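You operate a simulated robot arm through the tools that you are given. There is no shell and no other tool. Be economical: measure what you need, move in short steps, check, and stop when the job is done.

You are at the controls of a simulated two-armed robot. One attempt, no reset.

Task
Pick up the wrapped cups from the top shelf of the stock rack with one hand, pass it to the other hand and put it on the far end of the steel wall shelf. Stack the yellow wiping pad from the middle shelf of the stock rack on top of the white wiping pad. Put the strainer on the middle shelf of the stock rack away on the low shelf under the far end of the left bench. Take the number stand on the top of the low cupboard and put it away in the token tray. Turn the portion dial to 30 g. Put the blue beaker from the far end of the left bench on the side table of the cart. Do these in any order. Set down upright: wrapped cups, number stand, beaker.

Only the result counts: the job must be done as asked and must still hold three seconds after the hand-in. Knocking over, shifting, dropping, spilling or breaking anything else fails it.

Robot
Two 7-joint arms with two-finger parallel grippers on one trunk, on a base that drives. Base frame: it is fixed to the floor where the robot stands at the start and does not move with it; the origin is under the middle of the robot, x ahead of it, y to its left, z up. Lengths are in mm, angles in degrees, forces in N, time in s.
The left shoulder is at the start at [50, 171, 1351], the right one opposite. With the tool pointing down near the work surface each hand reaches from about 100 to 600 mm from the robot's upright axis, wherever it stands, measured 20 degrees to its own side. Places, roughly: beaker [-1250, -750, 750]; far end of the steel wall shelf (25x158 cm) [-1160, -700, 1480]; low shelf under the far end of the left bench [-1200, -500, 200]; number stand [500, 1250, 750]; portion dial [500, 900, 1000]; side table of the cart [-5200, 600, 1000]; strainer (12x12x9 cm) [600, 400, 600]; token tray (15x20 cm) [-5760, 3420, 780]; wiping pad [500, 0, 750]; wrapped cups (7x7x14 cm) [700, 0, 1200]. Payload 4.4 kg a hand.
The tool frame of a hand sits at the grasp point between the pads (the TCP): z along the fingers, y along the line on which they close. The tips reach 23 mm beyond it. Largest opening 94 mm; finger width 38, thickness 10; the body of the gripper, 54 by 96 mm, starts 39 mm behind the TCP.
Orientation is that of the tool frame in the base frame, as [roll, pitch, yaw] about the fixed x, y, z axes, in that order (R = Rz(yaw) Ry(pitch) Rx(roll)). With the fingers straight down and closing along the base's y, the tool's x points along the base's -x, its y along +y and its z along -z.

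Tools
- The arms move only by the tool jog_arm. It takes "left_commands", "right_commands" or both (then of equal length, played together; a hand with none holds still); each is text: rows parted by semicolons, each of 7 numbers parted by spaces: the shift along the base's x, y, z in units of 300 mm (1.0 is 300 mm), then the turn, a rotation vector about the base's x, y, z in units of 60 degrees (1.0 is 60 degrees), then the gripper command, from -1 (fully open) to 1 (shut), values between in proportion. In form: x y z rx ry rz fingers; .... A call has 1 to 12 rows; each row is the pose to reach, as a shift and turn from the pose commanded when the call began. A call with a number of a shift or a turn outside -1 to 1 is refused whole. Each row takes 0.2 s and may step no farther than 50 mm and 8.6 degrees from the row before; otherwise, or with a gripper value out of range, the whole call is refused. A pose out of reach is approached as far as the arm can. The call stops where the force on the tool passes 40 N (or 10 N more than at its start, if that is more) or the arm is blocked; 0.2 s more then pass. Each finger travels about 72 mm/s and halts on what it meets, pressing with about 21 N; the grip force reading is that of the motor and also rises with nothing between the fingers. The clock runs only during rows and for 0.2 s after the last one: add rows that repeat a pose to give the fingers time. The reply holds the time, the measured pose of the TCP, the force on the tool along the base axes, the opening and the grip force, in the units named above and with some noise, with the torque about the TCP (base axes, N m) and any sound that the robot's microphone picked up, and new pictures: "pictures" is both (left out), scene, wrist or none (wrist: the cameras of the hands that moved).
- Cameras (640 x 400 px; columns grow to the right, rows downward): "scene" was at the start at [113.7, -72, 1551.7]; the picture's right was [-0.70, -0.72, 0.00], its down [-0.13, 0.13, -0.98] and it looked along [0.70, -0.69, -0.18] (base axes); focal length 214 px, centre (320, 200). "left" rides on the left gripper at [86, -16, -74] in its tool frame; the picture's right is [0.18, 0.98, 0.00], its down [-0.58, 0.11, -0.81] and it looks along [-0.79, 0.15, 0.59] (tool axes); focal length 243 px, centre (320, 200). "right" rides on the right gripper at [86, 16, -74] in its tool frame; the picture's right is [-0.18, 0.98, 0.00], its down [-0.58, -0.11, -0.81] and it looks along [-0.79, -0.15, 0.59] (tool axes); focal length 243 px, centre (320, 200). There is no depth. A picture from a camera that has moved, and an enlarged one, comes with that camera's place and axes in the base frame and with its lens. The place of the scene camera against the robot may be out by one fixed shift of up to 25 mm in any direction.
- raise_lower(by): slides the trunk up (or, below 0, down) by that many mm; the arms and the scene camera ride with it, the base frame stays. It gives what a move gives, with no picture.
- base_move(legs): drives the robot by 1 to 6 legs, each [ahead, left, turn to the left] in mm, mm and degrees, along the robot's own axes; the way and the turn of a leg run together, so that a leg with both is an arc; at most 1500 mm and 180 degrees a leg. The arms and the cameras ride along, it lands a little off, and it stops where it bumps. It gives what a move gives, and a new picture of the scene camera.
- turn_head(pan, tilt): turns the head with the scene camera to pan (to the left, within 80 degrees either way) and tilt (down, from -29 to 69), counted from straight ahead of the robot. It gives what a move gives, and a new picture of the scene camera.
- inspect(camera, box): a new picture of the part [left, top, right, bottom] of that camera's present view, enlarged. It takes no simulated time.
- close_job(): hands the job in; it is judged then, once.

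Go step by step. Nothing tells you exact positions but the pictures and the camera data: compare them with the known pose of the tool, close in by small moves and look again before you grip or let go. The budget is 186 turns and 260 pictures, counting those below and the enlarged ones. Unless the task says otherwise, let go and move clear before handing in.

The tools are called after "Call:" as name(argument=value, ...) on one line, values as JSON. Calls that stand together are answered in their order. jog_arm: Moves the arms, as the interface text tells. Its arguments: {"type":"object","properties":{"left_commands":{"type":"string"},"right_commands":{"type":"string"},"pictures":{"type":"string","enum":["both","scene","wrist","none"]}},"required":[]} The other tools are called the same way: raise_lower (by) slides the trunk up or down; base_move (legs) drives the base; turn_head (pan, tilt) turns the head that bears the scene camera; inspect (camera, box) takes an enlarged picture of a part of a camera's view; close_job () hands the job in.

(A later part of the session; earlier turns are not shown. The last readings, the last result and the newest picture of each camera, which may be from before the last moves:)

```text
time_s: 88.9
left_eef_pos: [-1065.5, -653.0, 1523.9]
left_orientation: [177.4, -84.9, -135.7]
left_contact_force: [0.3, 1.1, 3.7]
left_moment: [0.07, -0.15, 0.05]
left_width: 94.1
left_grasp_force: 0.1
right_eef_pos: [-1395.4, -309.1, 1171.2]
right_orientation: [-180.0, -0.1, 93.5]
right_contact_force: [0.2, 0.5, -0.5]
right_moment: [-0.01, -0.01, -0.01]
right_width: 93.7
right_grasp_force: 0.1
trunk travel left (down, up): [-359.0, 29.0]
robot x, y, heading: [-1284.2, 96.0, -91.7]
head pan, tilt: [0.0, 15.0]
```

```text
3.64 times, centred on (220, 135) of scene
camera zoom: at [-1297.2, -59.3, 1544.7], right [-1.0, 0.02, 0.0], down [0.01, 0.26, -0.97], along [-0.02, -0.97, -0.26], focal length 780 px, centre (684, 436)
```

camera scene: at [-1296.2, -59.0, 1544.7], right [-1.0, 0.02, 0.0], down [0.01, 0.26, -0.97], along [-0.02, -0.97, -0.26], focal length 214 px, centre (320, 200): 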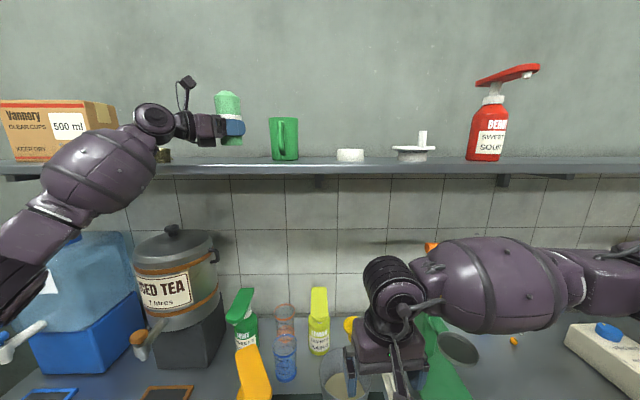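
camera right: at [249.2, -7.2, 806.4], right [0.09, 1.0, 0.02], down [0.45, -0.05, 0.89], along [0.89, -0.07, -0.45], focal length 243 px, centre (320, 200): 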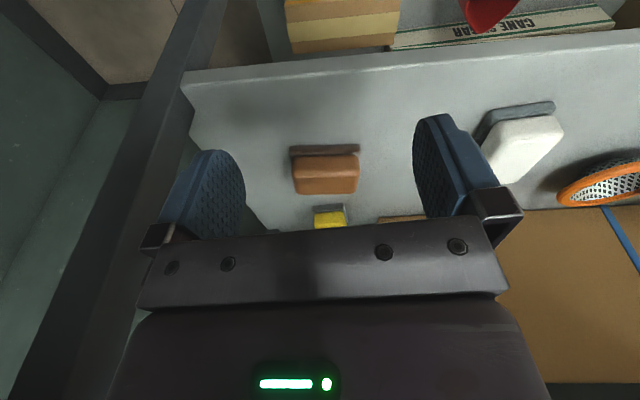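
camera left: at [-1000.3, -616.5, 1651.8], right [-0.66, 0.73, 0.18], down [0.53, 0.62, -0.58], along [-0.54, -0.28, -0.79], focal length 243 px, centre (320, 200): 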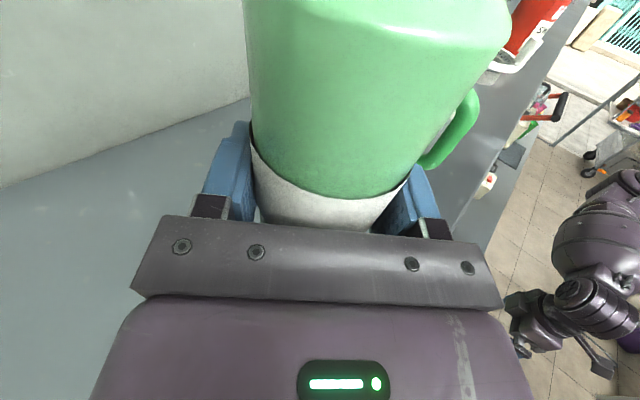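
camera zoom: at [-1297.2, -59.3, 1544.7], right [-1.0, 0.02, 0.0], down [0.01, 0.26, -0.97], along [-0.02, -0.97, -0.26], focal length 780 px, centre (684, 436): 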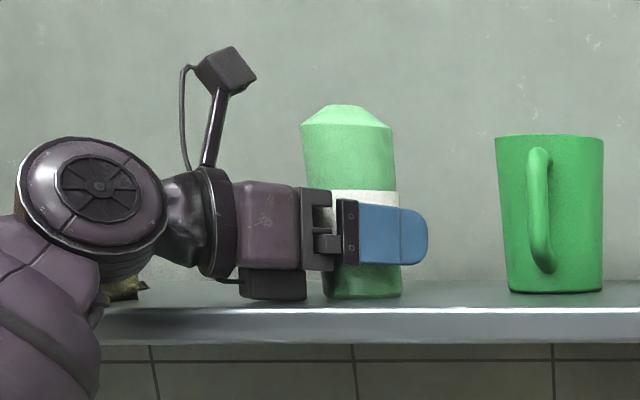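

Cups stand upright on the shelf. Retract along the finger axis, then away from the shelf.

Call:
jog_arm(left_commands="0.05 0.05 0.02 0 0 0 -1; 0.12 0.12 0.035 0 0 0 -1; 0.2 0.2 0.045 0 0 0 -1; 0.22 0.3 0.05 0 0 0 -1; 0.22 0.45 0.06 0 0 0 -1; 0.22 0.6 0.06 0 0 0 -1; 0.22 0.75 0.06 0 0 0 -1; 0.22 0.9 0.06 0 0 0 -1; 0.22 0.9 0.06 0 0 0 -1", pictures="scene")

```text
time_s: 90.9
left_eef_pos: [-1000.7, -383.8, 1541.3]
left_orientation: [176.4, -84.9, -134.7]
left_contact_force: [-0.8, -0.7, 0.1]
left_moment: [-0.01, 0.01, -0.01]
left_width: 94.2
left_grasp_force: 0.1
right_eef_pos: [-1394.9, -310.3, 1170.0]
right_orientation: [-179.9, -0.2, 93.5]
right_contact_force: [-0.1, -0.8, -0.5]
right_moment: [0.06, 0.01, 0.0]
right_width: 93.9
right_grasp_force: 0.1
trunk travel left (down, up): [-359.0, 29.0]
robot x, y, heading: [-1283.8, 96.8, -91.4]
head pan, tilt: [0.0, 15.0]
camera scene: at [-1296.6, -61.2, 1544.5], right [-1.0, 0.02, 0.0], down [0.01, 0.26, -0.97], along [-0.02, -0.97, -0.26], focal length 214 px, centre (320, 200)
```

scene: 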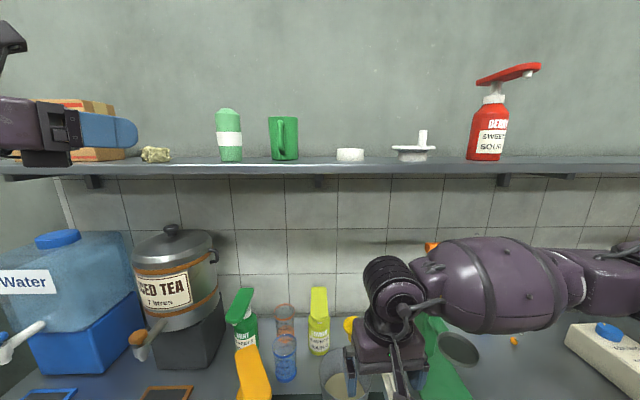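

Cups done. Back out, travel back along the aisle and turn to face the rack.

Call:
base_move(legs=[[-170, 0, 0], [0, 830, 0], [0, 0, 91]])

```text
time_s: 103.5
left_eef_pos: [22.2, 538.4, 1541.2]
left_orientation: [177.4, -84.9, -44.6]
left_contact_force: [-0.6, 0.1, -0.3]
left_moment: [-0.03, -0.03, -0.01]
left_width: 94.3
left_grasp_force: 0.0
right_eef_pos: [-42.9, 141.7, 1170.3]
right_orientation: [180.0, -0.2, -175.6]
right_contact_force: [0.1, 0.9, 0.4]
right_moment: [0.01, 0.03, 0.0]
right_width: 93.8
right_grasp_force: 0.1
trunk travel left (down, up): [-359.0, 29.0]
robot x, y, heading: [-447.6, 240.1, -0.5]
head pan, tilt: [0.0, 15.0]
camera scene: at [-310.2, 236.2, 1544.6], right [-0.01, -1.0, 0.0], down [-0.26, 0.0, -0.97], along [0.97, -0.01, -0.26], focal length 214 px, centre (320, 200)
```

scene: 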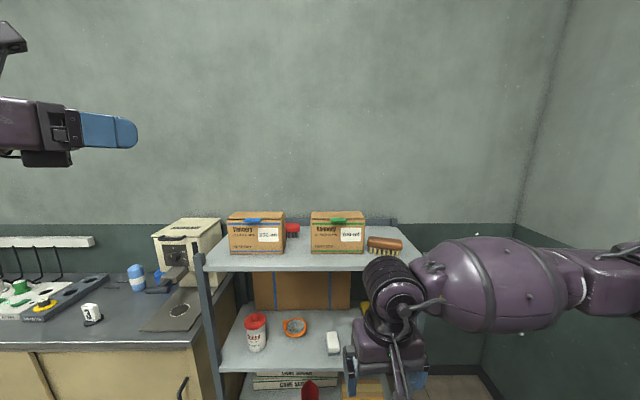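

Call:
jog_arm(left_commands="0 0 -0.04 0.093 -0.039 -0.093 -1; 0 0 -0.08 0.187 -0.077 -0.187 -1; 0 0 -0.12 0.28 -0.116 -0.28 -1; 0 0 -0.16 0.373 -0.155 -0.373 -1; 0 0 -0.2 0.467 -0.193 -0.467 -1; 0 0 -0.24 0.56 -0.232 -0.56 -1; 0 0 -0.28 0.653 -0.271 -0.653 -1; 0 0 -0.32 0.747 -0.309 -0.747 -1; 0 0 -0.33 0.84 -0.348 -0.84 -1; 0 0 -0.33 0.84 -0.348 -0.84 -1", pictures="none")

Call:
jog_arm(left_commands="0 0 -0.04 0.093 -0.039 -0.093 -1; 0 0 -0.08 0.187 -0.077 -0.187 -1; 0 0 -0.12 0.28 -0.116 -0.28 -1; 0 0 -0.16 0.373 -0.155 -0.373 -1; 0 0 -0.2 0.467 -0.193 -0.467 -1; 0 0 -0.24 0.56 -0.232 -0.56 -1; 0 0 -0.28 0.653 -0.271 -0.653 -1; 0 0 -0.32 0.747 -0.309 -0.747 -1; 0 0 -0.33 0.84 -0.348 -0.84 -1; 0 0 -0.33 0.84 -0.348 -0.84 -1", pictures="scene")

```text
time_s: 105.7
left_eef_pos: [23.8, 537.9, 1441.4]
left_orientation: [-144.3, -33.3, -135.7]
left_contact_force: [1.1, -0.4, 0.1]
left_moment: [-0.03, -0.01, 0.01]
left_width: 94.0
left_grasp_force: 0.1
right_eef_pos: [-43.7, 141.0, 1171.3]
right_orientation: [-179.9, -0.2, -175.5]
right_contact_force: [0.0, 0.1, 0.1]
right_moment: [0.01, 0.02, 0.03]
right_width: 93.9
right_grasp_force: 0.0
trunk travel left (down, up): [-359.0, 29.0]
robot x, y, heading: [-449.1, 241.8, -0.2]
head pan, tilt: [0.0, 15.0]
```

```text
time_s: 107.9
left_eef_pos: [22.4, 538.2, 1344.3]
left_orientation: [177.8, 5.1, -179.9]
left_contact_force: [-0.1, -0.1, 0.3]
left_moment: [-0.05, 0.01, -0.02]
left_width: 93.9
left_grasp_force: 0.1
right_eef_pos: [-44.2, 141.4, 1170.7]
right_orientation: [179.9, -0.2, -175.5]
right_contact_force: [0.2, -0.3, 0.1]
right_moment: [-0.01, -0.03, 0.0]
right_width: 94.0
right_grasp_force: 0.1
trunk travel left (down, up): [-359.0, 29.0]
robot x, y, heading: [-450.6, 243.5, -0.4]
head pan, tilt: [0.0, 15.0]
camera scene: at [-310.2, 236.4, 1544.6], right [-0.01, -1.0, 0.0], down [-0.26, 0.0, -0.97], along [0.97, -0.01, -0.26], focal length 214 px, centre (320, 200)
```

scene: 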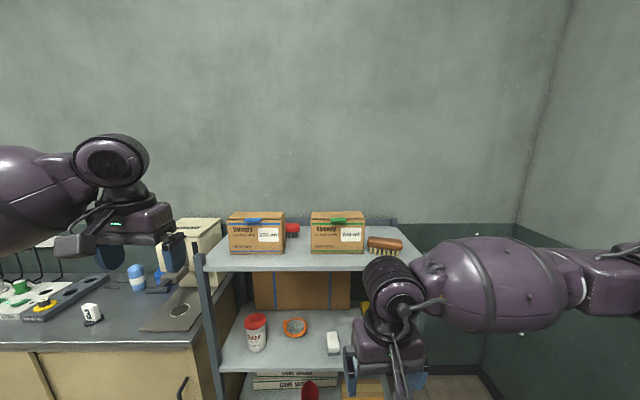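

Call:
raise_lower(by=-330)

Call:
turn_head(pan=0, tilt=30)

```text
time_s: 111.2
left_eef_pos: [60.9, 536.2, 943.5]
left_orientation: [177.7, -8.3, 179.9]
left_contact_force: [0.0, 0.1, -0.3]
left_moment: [-0.01, -0.02, 0.0]
left_width: 93.8
left_grasp_force: 0.1
right_eef_pos: [-56.2, 139.8, 722.7]
right_orientation: [177.5, -27.5, -175.0]
right_contact_force: [0.7, 1.0, 0.3]
right_moment: [0.0, -0.01, 0.01]
right_width: 94.1
right_grasp_force: 0.1
trunk travel left (down, up): [-29.0, 359.0]
robot x, y, heading: [-450.2, 241.3, -0.2]
head pan, tilt: [0.0, 15.0]
```

```text
time_s: 112.0
left_eef_pos: [60.4, 535.7, 941.6]
left_orientation: [177.7, -8.5, -180.0]
left_contact_force: [-0.1, -0.6, -0.7]
left_moment: [0.01, 0.0, 0.0]
left_width: 94.0
left_grasp_force: 0.1
right_eef_pos: [-56.2, 140.7, 721.4]
right_orientation: [177.6, -27.6, -174.9]
right_contact_force: [-0.9, -0.2, -0.9]
right_moment: [0.02, 0.0, 0.01]
right_width: 93.7
right_grasp_force: 0.0
trunk travel left (down, up): [-29.0, 359.0]
robot x, y, heading: [-452.3, 244.4, -0.3]
head pan, tilt: [0.0, 30.0]
camera scene: at [-79.3, 234.6, 1146.6], right [-0.01, -1.0, 0.0], down [-0.5, 0.0, -0.87], along [0.87, -0.01, -0.5], focal length 214 px, centre (320, 200)
```

scene: 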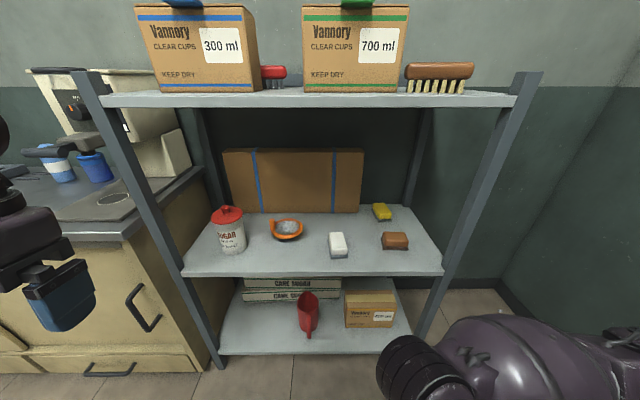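

Call:
jog_arm(left_commands="-0.01 -0.1 -0.07 0.01 -0.05 0 -1; -0.03 -0.2 -0.14 0.02 -0.1 0 -1; -0.04 -0.3 -0.21 0.03 -0.15 0 -1; -0.06 -0.4 -0.28 0.038 -0.2 0 -1; -0.07 -0.5 -0.35 0.038 -0.25 0 -1; -0.09 -0.6 -0.42 0.038 -0.3 0 -1; -0.1 -0.7 -0.5 0.038 -0.35 0 -1; -0.1 -0.77 -0.57 0.038 -0.39 0 -1; -0.1 -0.77 -0.57 0.038 -0.39 0 -1", right_commands="0 -0.1 0 0 -0.05 0 -1; 0 -0.2 0 0 -0.1 0 -1; 0 -0.3 0 0 -0.15 0 -1; 0 -0.4 0 0 -0.2 0 -1; 0 -0.5 0 0 -0.25 0 -1; 0 -0.5 0 0 -0.3 0 -1; 0 -0.5 0 0 -0.35 0 -1; 0 -0.5 0 0 -0.4 0 -1; 0 -0.5 0 0 -0.4 0 -1", pictures="scene")

```text
time_s: 114.0
left_eef_pos: [39.5, 293.3, 764.6]
left_orientation: [175.4, 15.0, 179.9]
left_contact_force: [0.5, -1.4, -0.2]
left_moment: [0.01, -0.02, 0.02]
left_width: 94.2
left_grasp_force: 0.1
left hand out of reach, approached as far as the arm can: row 1, 2, 3, 4, 5, 6, 7, 8, 9
right_eef_pos: [9.1, -18.5, 672.4]
right_orientation: [179.5, -3.8, -175.4]
right_contact_force: [-0.4, 0.0, -0.4]
right_moment: [-0.01, -0.04, 0.01]
right_width: 93.9
right_grasp_force: 0.0
right hand out of reach, approached as far as the arm can: row 1, 2, 3, 4, 5, 6, 7, 8, 9
trunk travel left (down, up): [-29.0, 359.0]
robot x, y, heading: [-451.8, 241.6, -0.2]
head pan, tilt: [0.0, 30.0]
camera scene: at [-79.2, 234.5, 1146.5], right [-0.01, -1.0, 0.0], down [-0.5, 0.0, -0.87], along [0.87, -0.01, -0.5], focal length 214 px, centre (320, 200)
```

scene: 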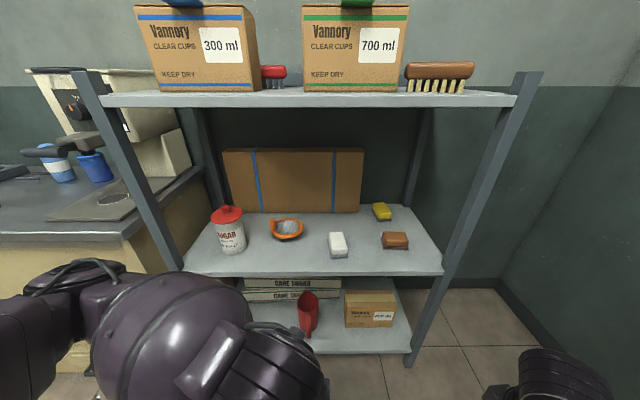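

Call:
base_move(legs=[[120, -100, 0]])

Call:
base_move(legs=[[140, -150, 0]])

```text
time_s: 115.5
left_eef_pos: [158.5, 189.8, 764.3]
left_orientation: [175.3, 15.0, 179.5]
left_contact_force: [0.5, 0.3, -0.6]
left_moment: [0.0, 0.0, 0.0]
left_width: 94.1
left_grasp_force: 0.0
right_eef_pos: [124.5, -120.9, 671.1]
right_orientation: [179.5, -3.8, -175.9]
right_contact_force: [0.5, -0.7, 0.9]
right_moment: [-0.02, 0.0, -0.03]
right_width: 93.9
right_grasp_force: 0.0
trunk travel left (down, up): [-29.0, 359.0]
robot x, y, heading: [-331.8, 143.9, -0.8]
head pan, tilt: [0.0, 30.0]
camera scene: at [38.6, 131.9, 1146.4], right [-0.01, -1.0, 0.0], down [-0.5, 0.01, -0.87], along [0.87, -0.01, -0.5], focal length 214 px, centre (320, 200)
```

scene: 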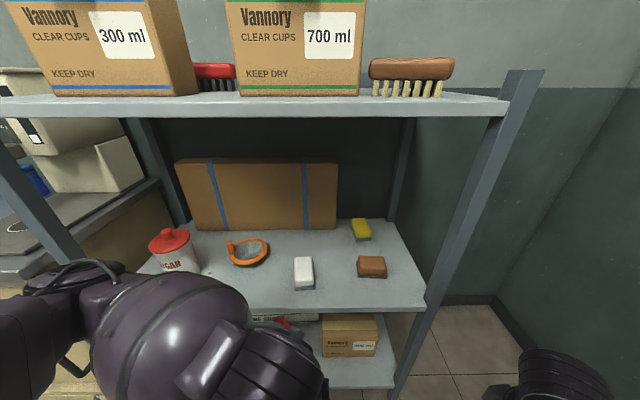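

```text
time_s: 117.5
left_eef_pos: [295.7, 35.2, 763.5]
left_orientation: [175.3, 15.0, 179.4]
left_contact_force: [-0.4, 0.3, -0.9]
left_moment: [0.0, 0.0, 0.01]
left_width: 94.2
left_grasp_force: 0.0
right_eef_pos: [263.1, -277.3, 673.5]
right_orientation: [179.5, -3.8, -176.0]
right_contact_force: [0.7, -0.6, 0.0]
right_moment: [-0.04, 0.01, -0.02]
right_width: 94.0
right_grasp_force: 0.1
trunk travel left (down, up): [-29.0, 359.0]
robot x, y, heading: [-193.9, -10.4, -0.9]
head pan, tilt: [0.0, 30.0]
camera scene: at [175.9, -22.5, 1146.4], right [-0.02, -1.0, 0.0], down [-0.5, 0.01, -0.87], along [0.87, -0.01, -0.5], focal length 214 px, centre (320, 200)
```

scene: 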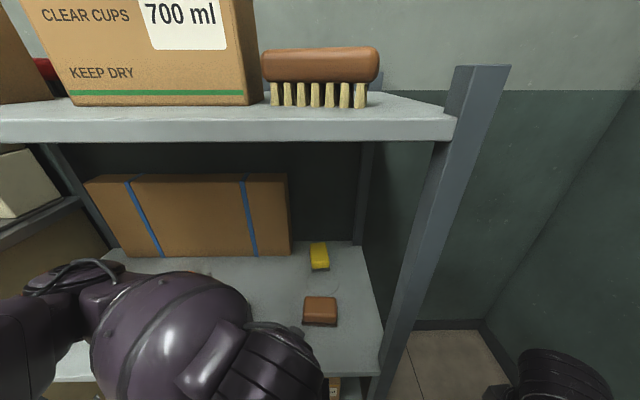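

Call:
jog_arm(left_commands="0.1 -0.05 0 -0.02 0 0 -1; 0.2 -0.1 0 -0.04 0 0 -1; 0.3 -0.15 0 -0.06 0 0 -1; 0.4 -0.2 0 -0.077 0 0 -1; 0.5 -0.21 0 -0.077 0 0 -1; 0.6 -0.21 0 -0.077 0 0 -1; 0.67 -0.21 0 -0.077 0 0 -1; 0.67 -0.21 0 -0.077 0 0 -1", pictures="both")

```text
time_s: 119.3
left_eef_pos: [495.9, -27.4, 763.9]
left_orientation: [-179.8, 15.0, -179.4]
left_contact_force: [-0.1, 0.8, -0.2]
left_moment: [-0.02, 0.03, 0.0]
left_width: 94.1
left_grasp_force: 0.1
right_eef_pos: [261.2, -276.2, 673.1]
right_orientation: [179.6, -3.9, -175.9]
right_contact_force: [-0.7, 0.4, 0.2]
right_moment: [-0.03, 0.02, 0.0]
right_width: 93.7
right_grasp_force: 0.1
trunk travel left (down, up): [-29.0, 359.0]
robot x, y, heading: [-196.4, -8.7, -0.9]
head pan, tilt: [0.0, 30.0]
camera scene: at [175.8, -22.5, 1146.5], right [-0.02, -1.0, 0.0], down [-0.5, 0.01, -0.87], along [0.87, -0.01, -0.5], focal length 214 px, centre (320, 200)
camera left: at [393.0, -45.1, 812.7], right [-0.19, 0.98, -0.05], down [0.35, 0.11, 0.93], along [0.92, 0.16, -0.37], focal length 243 px, centre (320, 200)
```

scene: 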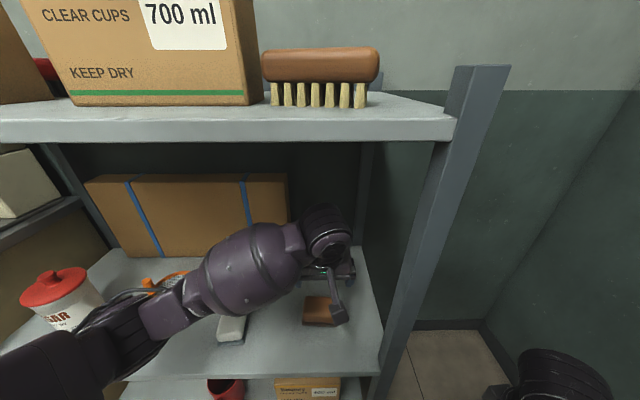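
left: 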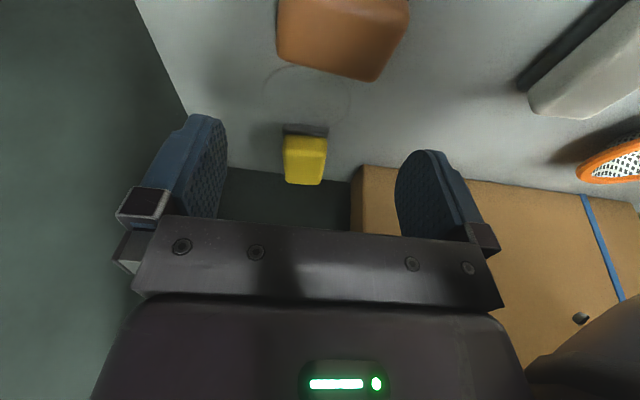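

Call:
jog_arm(left_commands="0.12 0.005 -0.02 0 0 0.02 -1; 0.25 0.01 -0.04 0 0 0.04 -1; 0.38 0.015 -0.06 0 0 0.06 -1; 0.5 0.018 -0.08 0 0 0.083 -1; 0.58 0.018 -0.08 0 0 0.083 -1; 0.633 0.018 -0.08 0 0 0.083 -1; 0.633 0.018 -0.08 0 0 0.083 -1", pictures="both")

```text
time_s: 120.9
left_eef_pos: [688.8, -20.5, 739.1]
left_orientation: [-179.9, 15.1, -174.4]
left_contact_force: [0.3, -0.5, 0.9]
left_moment: [0.01, -0.02, -0.02]
left_width: 93.8
left_grasp_force: 0.1
right_eef_pos: [261.7, -276.4, 672.8]
right_orientation: [179.5, -3.8, -175.9]
right_contact_force: [-0.2, 0.2, -0.1]
right_moment: [0.02, 0.02, 0.01]
right_width: 93.9
right_grasp_force: 0.0
trunk travel left (down, up): [-29.0, 359.0]
robot x, y, heading: [-195.9, -7.3, -0.8]
head pan, tilt: [0.0, 30.0]
camera scene: at [175.8, -22.5, 1146.5], right [-0.02, -1.0, 0.0], down [-0.5, 0.01, -0.87], along [0.87, -0.01, -0.5], focal length 214 px, centre (320, 200)
camera left: at [586.4, -47.0, 789.0], right [-0.27, 0.96, -0.05], down [0.34, 0.14, 0.93], along [0.9, 0.24, -0.37], focal length 243 px, centre (320, 200)
```

scene: 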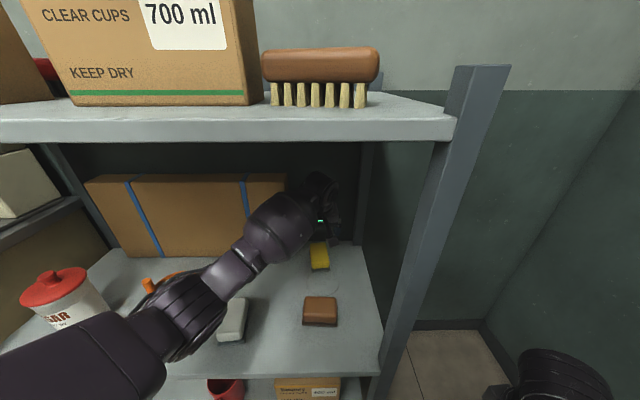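
left: 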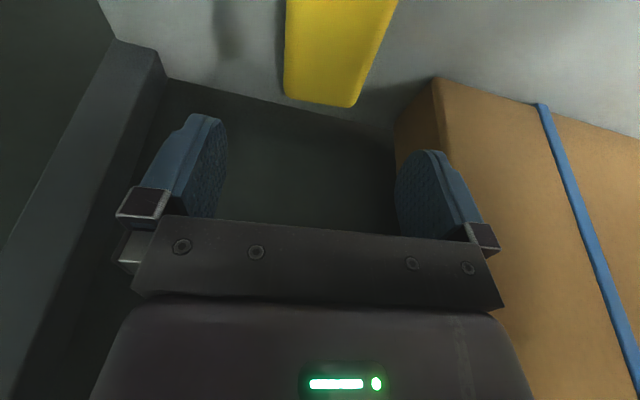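

Call:
jog_arm(left_commands="0 0 -0.08 0 0 0 -1; 0 0 -0.16 0 0 0 -1; 0 0 -0.22 0 0 0 -1; 0 0 -0.22 0 0 0 -1", pictures="wrist")

Call:
inspect(camera="scene", box=[260, 160, 400, 300])

```text
time_s: 121.9
left_eef_pos: [686.5, -20.9, 673.4]
left_orientation: [-179.9, 15.0, -174.4]
left_contact_force: [0.3, 0.5, -1.5]
left_moment: [-0.01, 0.01, -0.02]
left_width: 93.9
left_grasp_force: 0.1
right_eef_pos: [262.1, -275.9, 672.2]
right_orientation: [179.5, -3.8, -175.9]
right_contact_force: [0.1, 0.3, 0.3]
right_moment: [-0.05, -0.01, -0.01]
right_width: 94.1
right_grasp_force: 0.1
trunk travel left (down, up): [-29.0, 359.0]
robot x, y, heading: [-194.8, -10.4, -0.8]
head pan, tilt: [0.0, 30.0]
camera left: at [586.1, -46.9, 722.3], right [-0.27, 0.96, -0.05], down [0.34, 0.14, 0.93], along [0.9, 0.24, -0.37], focal length 243 px, centre (320, 200)
```

left: 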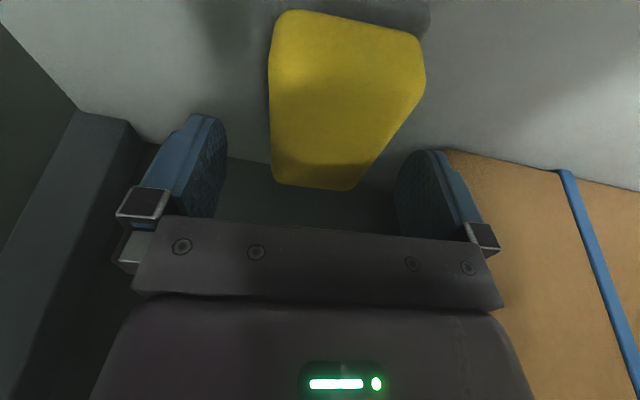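

```text
2.86 times, centred on (330, 230) of scene
camera zoom: at [175.7, -22.5, 1146.6], right [-0.02, -1.0, 0.0], down [-0.5, 0.01, -0.87], along [0.87, -0.01, -0.5], focal length 613 px, centre (291, 114)
```

zoom: 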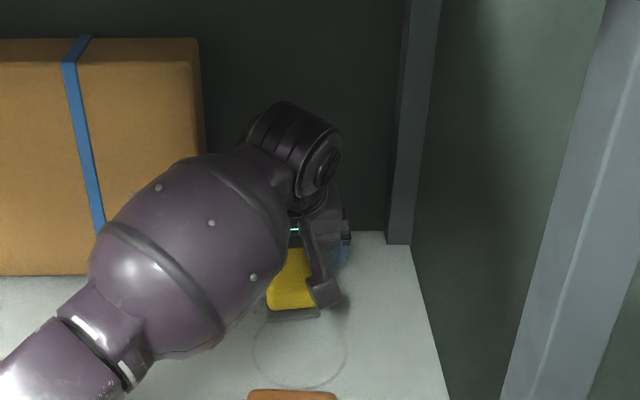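

Call:
jog_arm(left_commands="-0.025 0 -0.033 0 0 0 -1; -0.025 0 -0.033 0 0 0 0; -0.025 0 -0.033 0 0 0 1; -0.025 0 -0.033 0 0 0 1; -0.025 0 -0.033 0 0 0 1; -0.025 0 -0.033 0 0 0 1", pictures="wrist")

```text
time_s: 123.3
left_eef_pos: [680.0, -20.2, 663.3]
left_orientation: [-179.9, 15.0, -174.5]
left_contact_force: [-0.3, 0.9, 2.2]
left_moment: [0.13, -0.1, 0.02]
left_width: 53.7
left_grasp_force: 21.3
right_eef_pos: [261.2, -274.9, 672.3]
right_orientation: [179.4, -3.8, -176.0]
right_contact_force: [0.3, 0.6, -0.6]
right_moment: [-0.01, 0.03, 0.04]
right_width: 93.9
right_grasp_force: 0.1
trunk travel left (down, up): [-29.0, 359.0]
robot x, y, heading: [-192.0, -11.7, -1.1]
head pan, tilt: [0.0, 30.0]
camera left: at [578.7, -46.2, 712.4], right [-0.27, 0.96, -0.05], down [0.34, 0.14, 0.93], along [0.9, 0.24, -0.37], focal length 243 px, centre (320, 200)
```

left: 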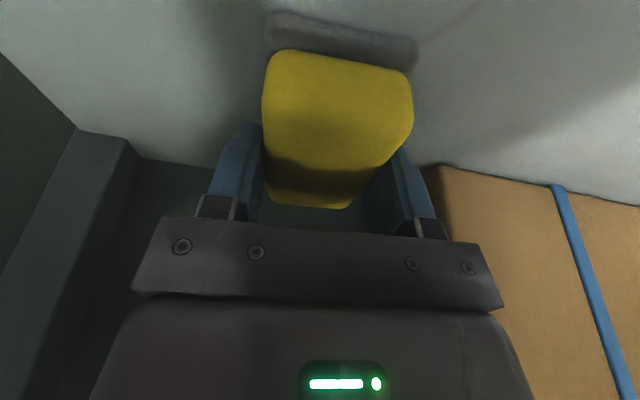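

Call:
jog_arm(left_commands="0 0 0.1 0 0 0 1; 0 0 0.25 0 0 0 1; 0 0 0.35 0 0 0 1; -0.15 0.05 0.35 0 0 0 1; -0.28 0.12 0.35 0 0 0 1; -0.4 0.2 0.35 0 0 0.01 1; -0.5 0.3 0.35 0 0 0.02 1; -0.58 0.4 0.35 0 0 0.03 1; -0.64 0.5 0.35 0 0 0.03 1; -0.67 0.6 0.35 0 0 0.03 1; -0.67 0.655 0.35 0 0 0.03 1; -0.67 0.655 0.35 0 0 0.03 1", pictures="both")

```text
time_s: 125.9
left_eef_pos: [477.9, 175.9, 767.5]
left_orientation: [-179.9, 15.1, -172.6]
left_contact_force: [-0.7, 1.0, -0.2]
left_moment: [-0.03, 0.02, 0.01]
left_width: 53.6
left_grasp_force: 20.8
right_eef_pos: [263.1, -276.1, 672.1]
right_orientation: [179.5, -3.8, -176.0]
right_contact_force: [-0.7, 0.9, -0.4]
right_moment: [0.0, 0.0, -0.04]
right_width: 94.0
right_grasp_force: 0.1
trunk travel left (down, up): [-29.0, 359.0]
robot x, y, heading: [-195.6, -12.5, -0.8]
head pan, tilt: [0.0, 30.0]
camera scene: at [175.8, -22.4, 1146.5], right [-0.02, -1.0, 0.0], down [-0.5, 0.01, -0.87], along [0.87, -0.01, -0.5], focal length 214 px, centre (320, 200)
camera left: at [377.5, 146.5, 816.8], right [-0.3, 0.95, -0.05], down [0.34, 0.16, 0.93], along [0.89, 0.26, -0.37], focal length 243 px, centre (320, 200)
```

scene: 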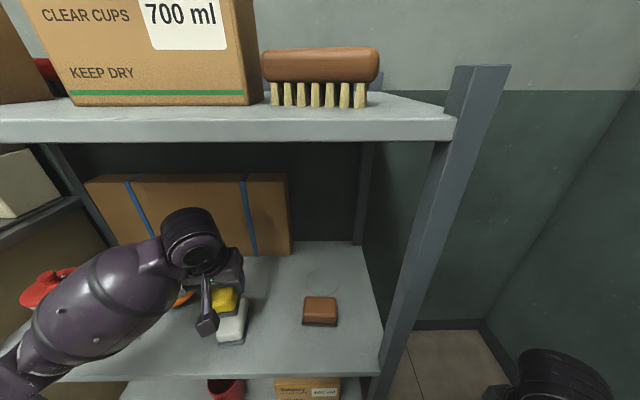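
left: 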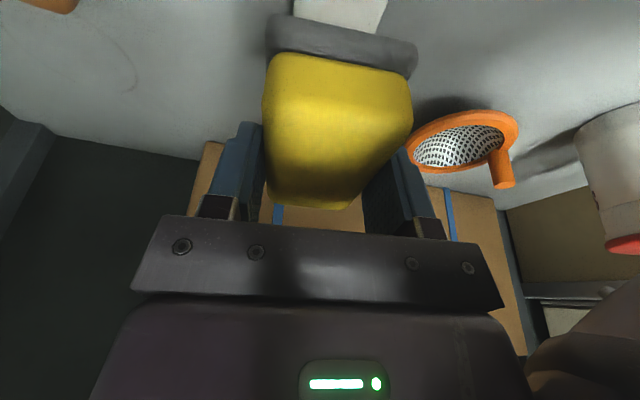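

Call:
jog_arm(left_commands="0 0.004 -0.07 0 0 0 1; 0 0.004 -0.14 0 0 0 1; 0 0.004 -0.2 0 0 0 1; 0 0.004 -0.2 0 0 0 1", pictures="wrist")

Call:
inspect(camera="scene", box=[160, 250, 280, 360])

```text
time_s: 126.9
left_eef_pos: [477.0, 178.4, 710.3]
left_orientation: [-179.9, 15.0, -172.6]
left_contact_force: [0.3, -0.9, -1.5]
left_moment: [0.01, 0.03, -0.03]
left_width: 53.4
left_grasp_force: 20.9
right_eef_pos: [262.0, -275.6, 673.1]
right_orientation: [179.4, -3.8, -175.9]
right_contact_force: [0.3, -0.3, -0.8]
right_moment: [-0.01, 0.03, 0.01]
right_width: 93.9
right_grasp_force: 0.0
trunk travel left (down, up): [-29.0, 359.0]
robot x, y, heading: [-195.3, -10.6, -0.9]
head pan, tilt: [0.0, 30.0]
camera left: at [377.5, 148.1, 758.4], right [-0.3, 0.95, -0.05], down [0.34, 0.16, 0.93], along [0.89, 0.26, -0.37], focal length 243 px, centre (320, 200)
```

left: 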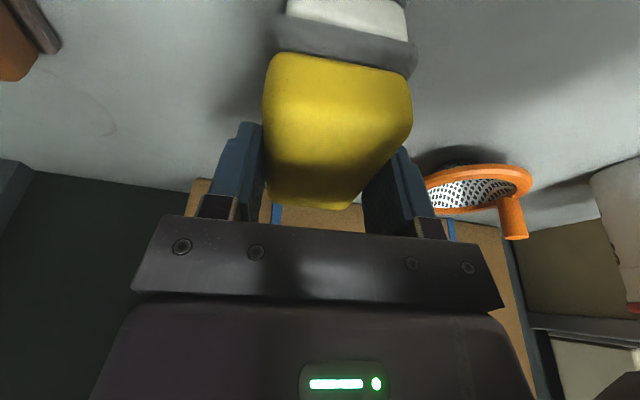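

```text
3.64 times, centred on (220, 305) of scene
camera zoom: at [175.8, -22.4, 1146.5], right [-0.02, -1.0, 0.0], down [-0.5, 0.01, -0.87], along [0.87, -0.01, -0.5], focal length 780 px, centre (684, -182)
```

zoom: 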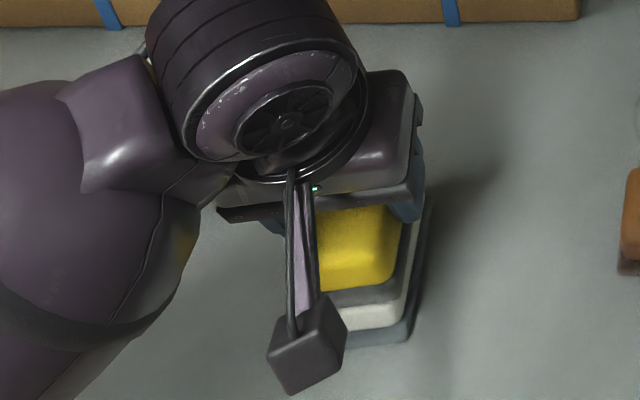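

Call:
jog_arm(left_commands="0.015 0 -0.035 0 0 0 1; 0.015 0 -0.035 0 0 0 1", pictures="none")

Call:
jog_arm(left_commands="0 0 -0.01 0 0 0 1; 0 0 -0.02 0 0 0 1; 0 0 -0.02 0 0 0 1", pictures="none")

Call:
inspect(camera="scene", box=[160, 250, 280, 360])

```text
time_s: 127.5
left_eef_pos: [483.2, 176.3, 701.5]
left_orientation: [-179.8, 15.3, -172.7]
left_contact_force: [0.6, 3.2, 18.6]
left_moment: [0.11, -0.14, -0.06]
left_width: 54.2
left_grasp_force: 21.1
right_eef_pos: [260.6, -277.5, 673.7]
right_orientation: [179.5, -3.7, -175.9]
right_contact_force: [0.5, 0.4, -0.9]
right_moment: [0.0, -0.01, -0.04]
right_width: 94.0
right_grasp_force: 0.0
trunk travel left (down, up): [-29.0, 359.0]
robot x, y, heading: [-195.7, -9.3, -1.2]
head pan, tilt: [0.0, 30.0]
```

```text
time_s: 128.1
left_eef_pos: [482.7, 176.6, 700.8]
left_orientation: [-179.6, 15.8, -172.5]
left_contact_force: [-4.0, -0.3, 27.3]
left_moment: [0.26, 1.04, -0.11]
left_width: 53.8
left_grasp_force: 21.0
right_eef_pos: [259.6, -275.7, 673.4]
right_orientation: [179.5, -3.7, -175.9]
right_contact_force: [-0.3, 0.6, -0.1]
right_moment: [-0.02, 0.01, 0.01]
right_width: 94.2
right_grasp_force: 0.1
trunk travel left (down, up): [-29.0, 359.0]
robot x, y, heading: [-194.8, -9.1, -0.7]
head pan, tilt: [0.0, 30.0]
stopped in row 2 (left hand): the force on the tool passed its limit at 43 N (the readings are from after the stop); the commanded pose is now the measured one
```

```text
3.64 times, centred on (220, 305) of scene
camera zoom: at [173.6, -22.9, 1147.3], right [-0.02, -1.0, 0.0], down [-0.5, 0.01, -0.87], along [0.87, -0.01, -0.5], focal length 780 px, centre (684, -182)
```

zoom: 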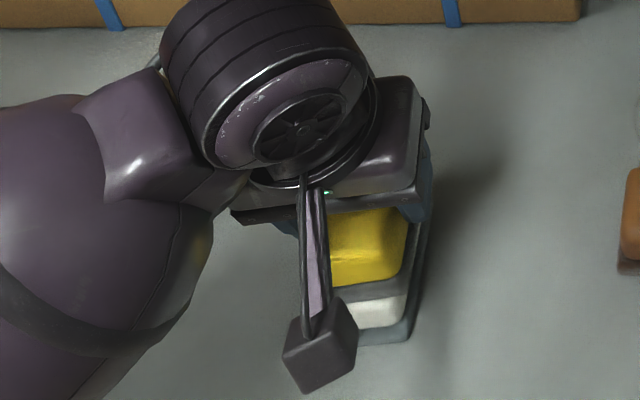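

Call:
jog_arm(left_commands="0 0 0.008 0 0 0 0.5; 0 0 0.01 0 0 0 -0.3; 0 0 0.01 0 0 0 -1; 0 0 0.01 0 0 0 -1; 0 0 0.1 0 0 0 -1; 0 0 0.22 0 0 0 -1; -0.1 0 0.25 0 0 0 -1; -0.25 0 0.25 0 0 0 -1; -0.25 0 0.25 0 0 0 -1", pictures="both")

```text
time_s: 130.1
left_eef_pos: [409.9, 175.9, 771.7]
left_orientation: [-179.7, 15.3, -172.6]
left_contact_force: [-0.1, 0.2, 0.1]
left_moment: [-0.02, 0.01, 0.03]
left_width: 93.8
left_grasp_force: 0.0
right_eef_pos: [262.4, -276.5, 672.9]
right_orientation: [179.5, -3.8, -175.9]
right_contact_force: [0.5, -0.2, -0.7]
right_moment: [-0.02, 0.0, 0.01]
right_width: 94.0
right_grasp_force: 0.0
trunk travel left (down, up): [-29.0, 359.0]
robot x, y, heading: [-195.6, -10.2, -0.7]
head pan, tilt: [0.0, 30.0]
camera scene: at [175.8, -22.5, 1146.5], right [-0.02, -1.0, 0.0], down [-0.5, 0.01, -0.87], along [0.87, -0.01, -0.5], focal length 214 px, centre (320, 200)
camera left: at [308.4, 146.8, 819.8], right [-0.3, 0.95, -0.05], down [0.33, 0.16, 0.93], along [0.89, 0.26, -0.36], focal length 243 px, centre (320, 200)
```

scene: 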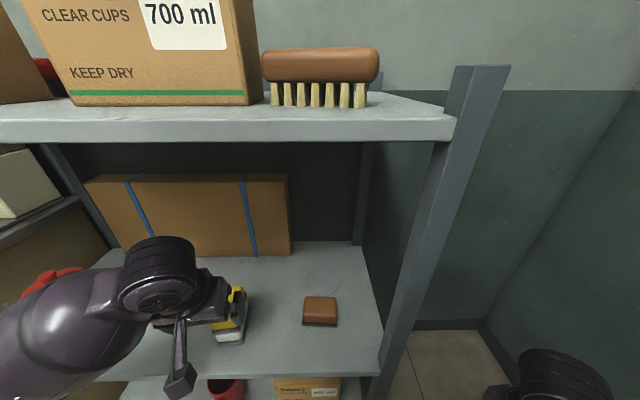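
left: 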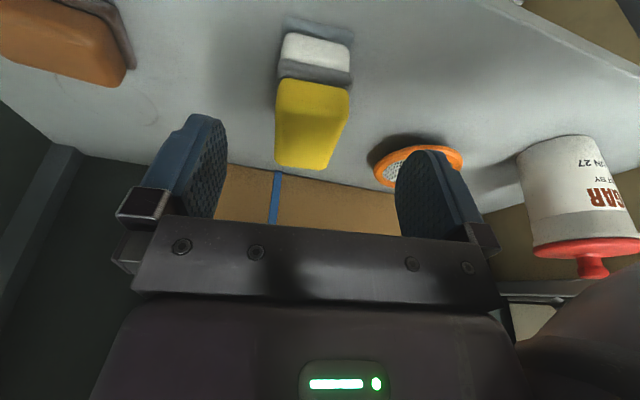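

Yellow lies squarely on white. Next is the strainer: I'll pull the left hand back and take a close look.

Call:
jog_arm(left_commands="-0.1 -0.1 0 0 0 0 -1; -0.2 -0.25 0 0 0 0 -1; -0.3 -0.4 0 0 0 0 -1; -0.33 -0.55 0 0 0 0 -1; -0.33 -0.55 0 0 0 0 -1", pictures="none")

Call:
turn_head(pan=40, tilt=35)

Call:
inspect(camera="left", box=[320, 60, 640, 260])

```text
refused: row 2 steps farther than a row can; nothing moved
```

```text
time_s: 131.1
left_eef_pos: [409.9, 175.2, 771.4]
left_orientation: [-179.8, 15.4, -172.5]
left_contact_force: [-0.4, 0.4, -0.1]
left_moment: [-0.01, -0.05, 0.02]
left_width: 94.0
left_grasp_force: 0.0
right_eef_pos: [262.1, -275.6, 672.4]
right_orientation: [179.5, -3.8, -175.8]
right_contact_force: [-1.1, 0.2, 1.5]
right_moment: [-0.01, -0.02, 0.04]
right_width: 94.3
right_grasp_force: 0.0
trunk travel left (down, up): [-29.0, 359.0]
robot x, y, heading: [-196.4, -9.0, -0.8]
head pan, tilt: [40.0, 35.0]
camera scene: at [153.8, 34.4, 1138.7], right [0.63, -0.78, 0.0], down [-0.45, -0.36, -0.82], along [0.64, 0.52, -0.57], focal length 214 px, centre (320, 200)
```

scene: 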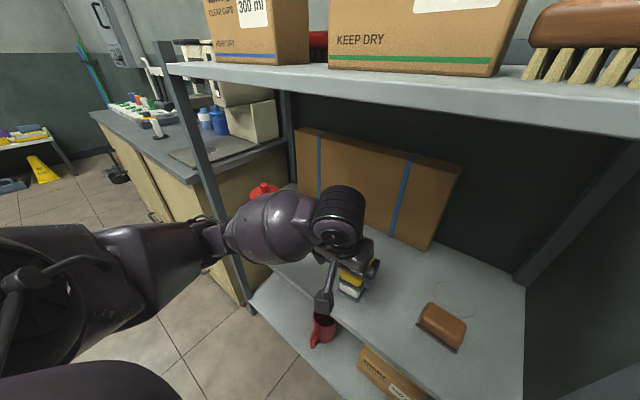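

```text
2.00 times, centred on (480, 160) of left
camera zoom: at [308.9, 146.8, 819.8], right [-0.3, 0.95, -0.05], down [0.33, 0.16, 0.93], along [0.89, 0.26, -0.36], focal length 485 px, centre (0, 280)
```

zoom: 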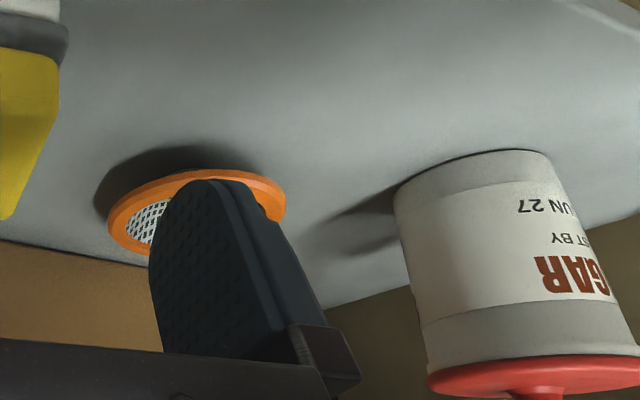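

Call:
jog_arm(left_commands="-0.1 0.05 0.03 0 0 0 -1; -0.2 0.1 0.06 0 0 -0.03 -1; -0.27 0.2 0.1 0 0 -0.06 -1; -0.27 0.32 0.1 0 0 -0.09 -1; -0.27 0.42 0.1 0 0 -0.12 -1; -0.27 0.42 0.1 0 0 -0.12 -1", pictures="both")

```text
time_s: 132.5
left_eef_pos: [374.3, 268.6, 789.0]
left_orientation: [-179.7, 15.2, -177.2]
left_contact_force: [-0.7, -0.8, -0.1]
left_moment: [0.0, -0.01, -0.03]
left_width: 94.0
left_grasp_force: 0.1
left hand out of reach, approached as far as the arm can: row 2, 3, 4, 5, 6
right_eef_pos: [262.6, -276.7, 671.7]
right_orientation: [179.4, -3.8, -175.9]
right_contact_force: [-0.2, 0.2, -0.7]
right_moment: [0.02, -0.03, 0.0]
right_width: 94.0
right_grasp_force: 0.0
trunk travel left (down, up): [-29.0, 359.0]
robot x, y, heading: [-193.8, -10.8, -1.2]
head pan, tilt: [40.0, 35.0]
camera scene: at [153.9, 34.4, 1138.6], right [0.63, -0.78, 0.0], down [-0.45, -0.36, -0.82], along [0.64, 0.52, -0.57], focal length 214 px, centre (320, 200)
camera left: at [271.0, 247.5, 836.5], right [-0.22, 0.97, -0.05], down [0.34, 0.13, 0.93], along [0.91, 0.19, -0.36], focal length 243 px, centre (320, 200)
```

scene: 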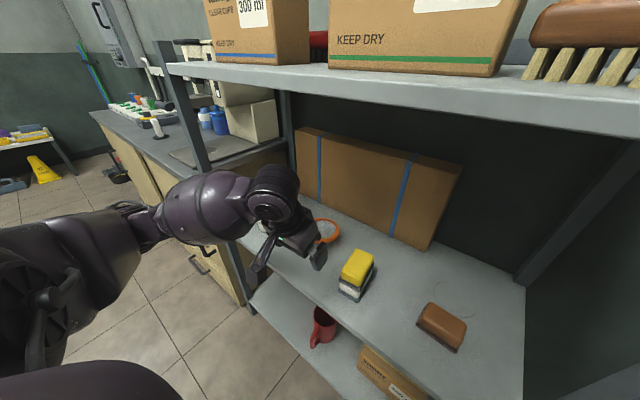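
left: 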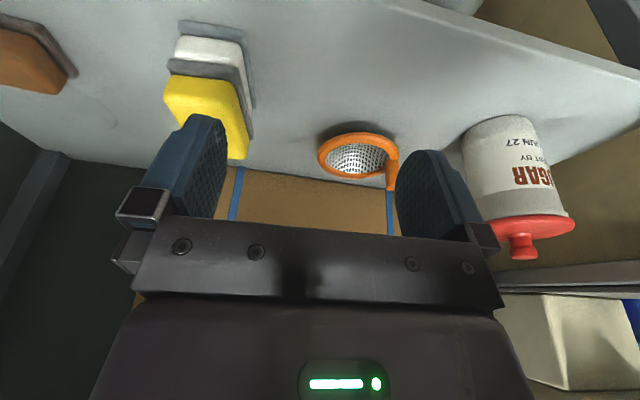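

Call:
inspect(camera="left", box=[290, 100, 450, 210])

Call:
inspect(camera="scene", box=[250, 190, 390, 290])

```text
3.64 times, centred on (370, 155) of left
camera zoom: at [271.0, 247.5, 836.5], right [-0.22, 0.97, -0.05], down [0.34, 0.13, 0.93], along [0.91, 0.19, -0.36], focal length 882 px, centre (138, 364)
```

zoom: 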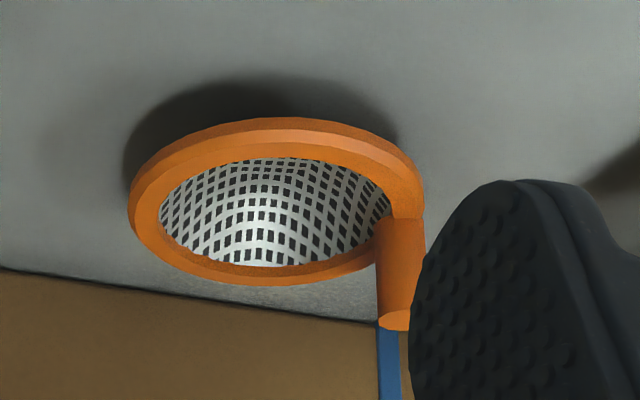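

```text
4.00 times, centred on (320, 240) of scene
camera zoom: at [153.9, 34.4, 1138.6], right [0.63, -0.78, 0.0], down [-0.45, -0.36, -0.82], along [0.64, 0.52, -0.57], focal length 858 px, centre (320, 40)
```

zoom: 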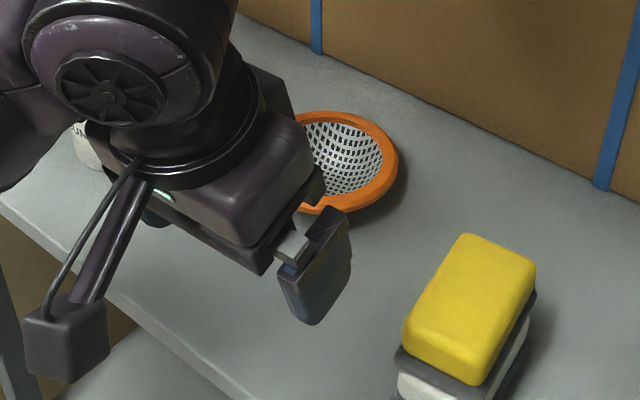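

The strainer has an upright stub handle on its rim near (512,386), top z≈720. I'll shift the base left so the left hand lines up with it.

Call:
base_move(legs=[[0, 118, 0]])

Call:
jog_arm(left_commands="0 0 0 0 0 0 -0.06; 0 0 0 0 0 0.02 -0.06; 0 0 0 0 0 0.02 -0.06", pictures="both")

```text
time_s: 134.2
left_eef_pos: [375.1, 386.6, 788.4]
left_orientation: [-179.8, 15.2, -177.1]
left_contact_force: [0.3, 0.3, 0.0]
left_moment: [0.04, 0.02, -0.03]
left_width: 94.0
left_grasp_force: 0.0
right_eef_pos: [264.9, -157.1, 673.6]
right_orientation: [179.5, -3.8, -175.9]
right_contact_force: [-0.6, 0.3, 0.5]
right_moment: [0.04, 0.03, 0.03]
right_width: 93.9
right_grasp_force: 0.1
trunk travel left (down, up): [-29.0, 359.0]
robot x, y, heading: [-193.6, 108.1, -0.7]
head pan, tilt: [40.0, 35.0]
camera scene: at [155.4, 152.3, 1138.7], right [0.63, -0.78, 0.0], down [-0.44, -0.36, -0.82], along [0.64, 0.52, -0.57], focal length 214 px, centre (320, 200)
```

scene: 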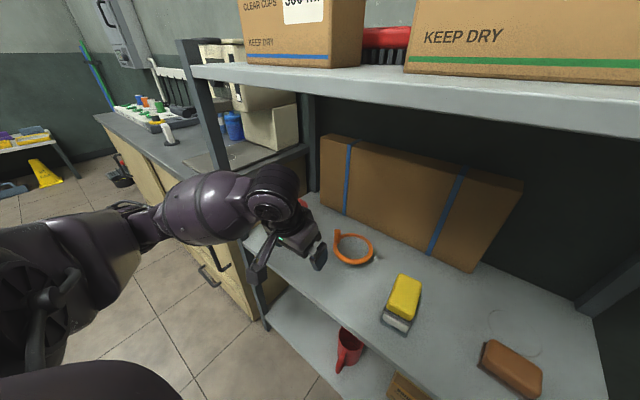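

```text
time_s: 135.0
left_eef_pos: [375.3, 387.0, 787.1]
left_orientation: [-179.7, 15.2, -175.8]
left_contact_force: [0.7, 0.5, -0.2]
left_moment: [-0.01, 0.0, 0.03]
left_width: 49.7
left_grasp_force: 0.1
right_eef_pos: [264.1, -158.2, 672.6]
right_orientation: [179.5, -3.8, -175.8]
right_contact_force: [-0.1, 0.3, 0.3]
right_moment: [-0.02, 0.0, -0.01]
right_width: 93.9
right_grasp_force: 0.0
trunk travel left (down, up): [-29.0, 359.0]
robot x, y, heading: [-195.1, 110.0, -0.7]
head pan, tilt: [40.0, 35.0]
camera scene: at [155.4, 152.2, 1138.7], right [0.63, -0.78, 0.0], down [-0.44, -0.36, -0.82], along [0.64, 0.52, -0.57], focal length 214 px, centre (320, 200)
camera left: at [273.1, 363.1, 836.4], right [-0.24, 0.97, -0.05], down [0.34, 0.14, 0.93], along [0.91, 0.21, -0.36], focal length 243 px, centre (320, 200)
```

scene: 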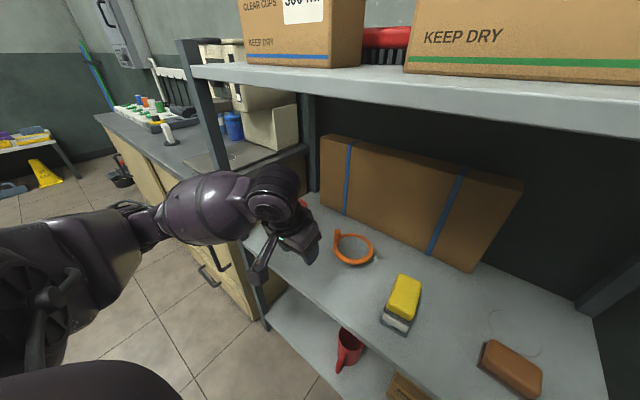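
left: 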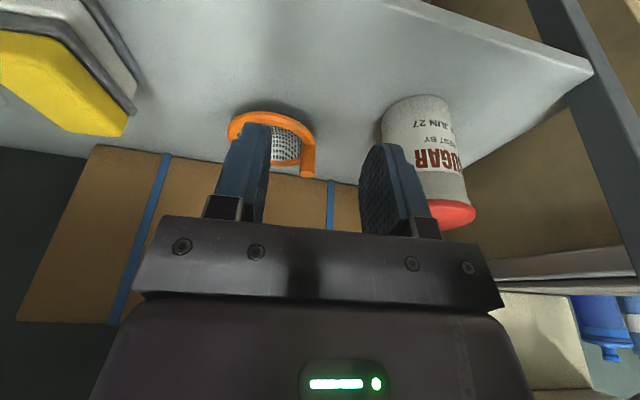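

Call:
inspect(camera="scene", box=[310, 210, 410, 280])

Call:
turn_head(pan=20, tilt=45)

Call:
inspect(camera="left", box=[210, 90, 370, 190])

```text
5.71 times, centred on (360, 245) of scene
camera zoom: at [155.4, 152.2, 1138.7], right [0.63, -0.78, 0.0], down [-0.44, -0.36, -0.82], along [0.64, 0.52, -0.57], focal length 1226 px, centre (91, -57)
```

zoom: 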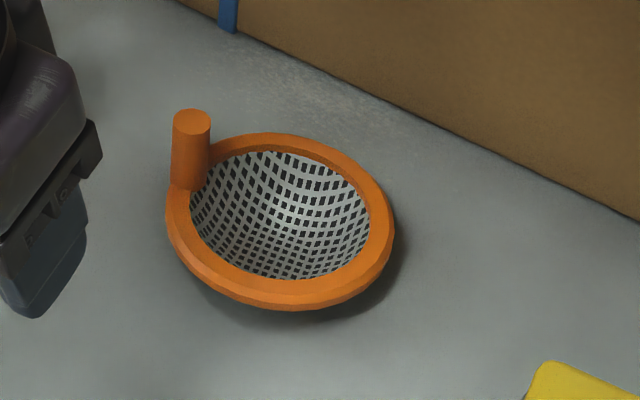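

```text
time_s: 135.8
left_eef_pos: [376.3, 386.3, 787.8]
left_orientation: [-179.7, 15.2, -176.0]
left_contact_force: [0.0, 0.2, 0.0]
left_moment: [-0.02, -0.01, 0.02]
left_width: 49.8
left_grasp_force: 0.0
right_eef_pos: [264.4, -158.2, 673.1]
right_orientation: [179.6, -3.8, -175.8]
right_contact_force: [-0.4, -0.8, 0.7]
right_moment: [0.02, -0.01, 0.02]
right_width: 93.9
right_grasp_force: 0.1
trunk travel left (down, up): [-29.0, 359.0]
robot x, y, heading: [-195.7, 107.9, -0.7]
head pan, tilt: [20.0, 45.0]
camera scene: at [164.0, 123.4, 1123.9], right [0.33, -0.94, 0.0], down [-0.67, -0.23, -0.71], along [0.67, 0.23, -0.71], focal length 214 px, centre (320, 200)
```

scene: 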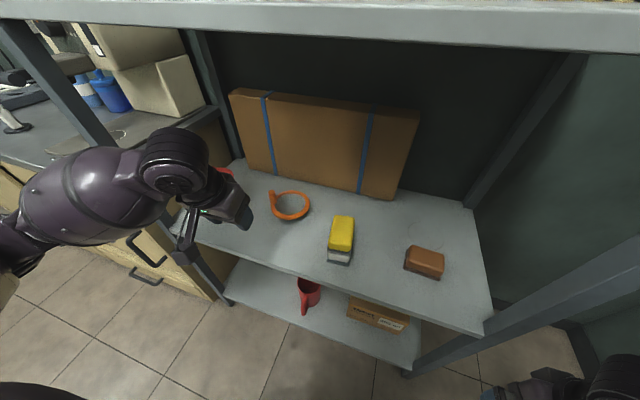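

```text
4.00 times, centred on (290, 140) of left
camera zoom: at [273.0, 363.2, 836.4], right [-0.24, 0.97, -0.05], down [0.34, 0.14, 0.93], along [0.91, 0.21, -0.36], focal length 970 px, centre (440, 440)
```

zoom: 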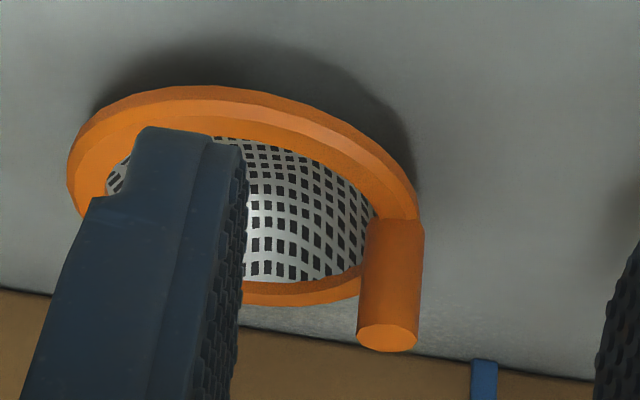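

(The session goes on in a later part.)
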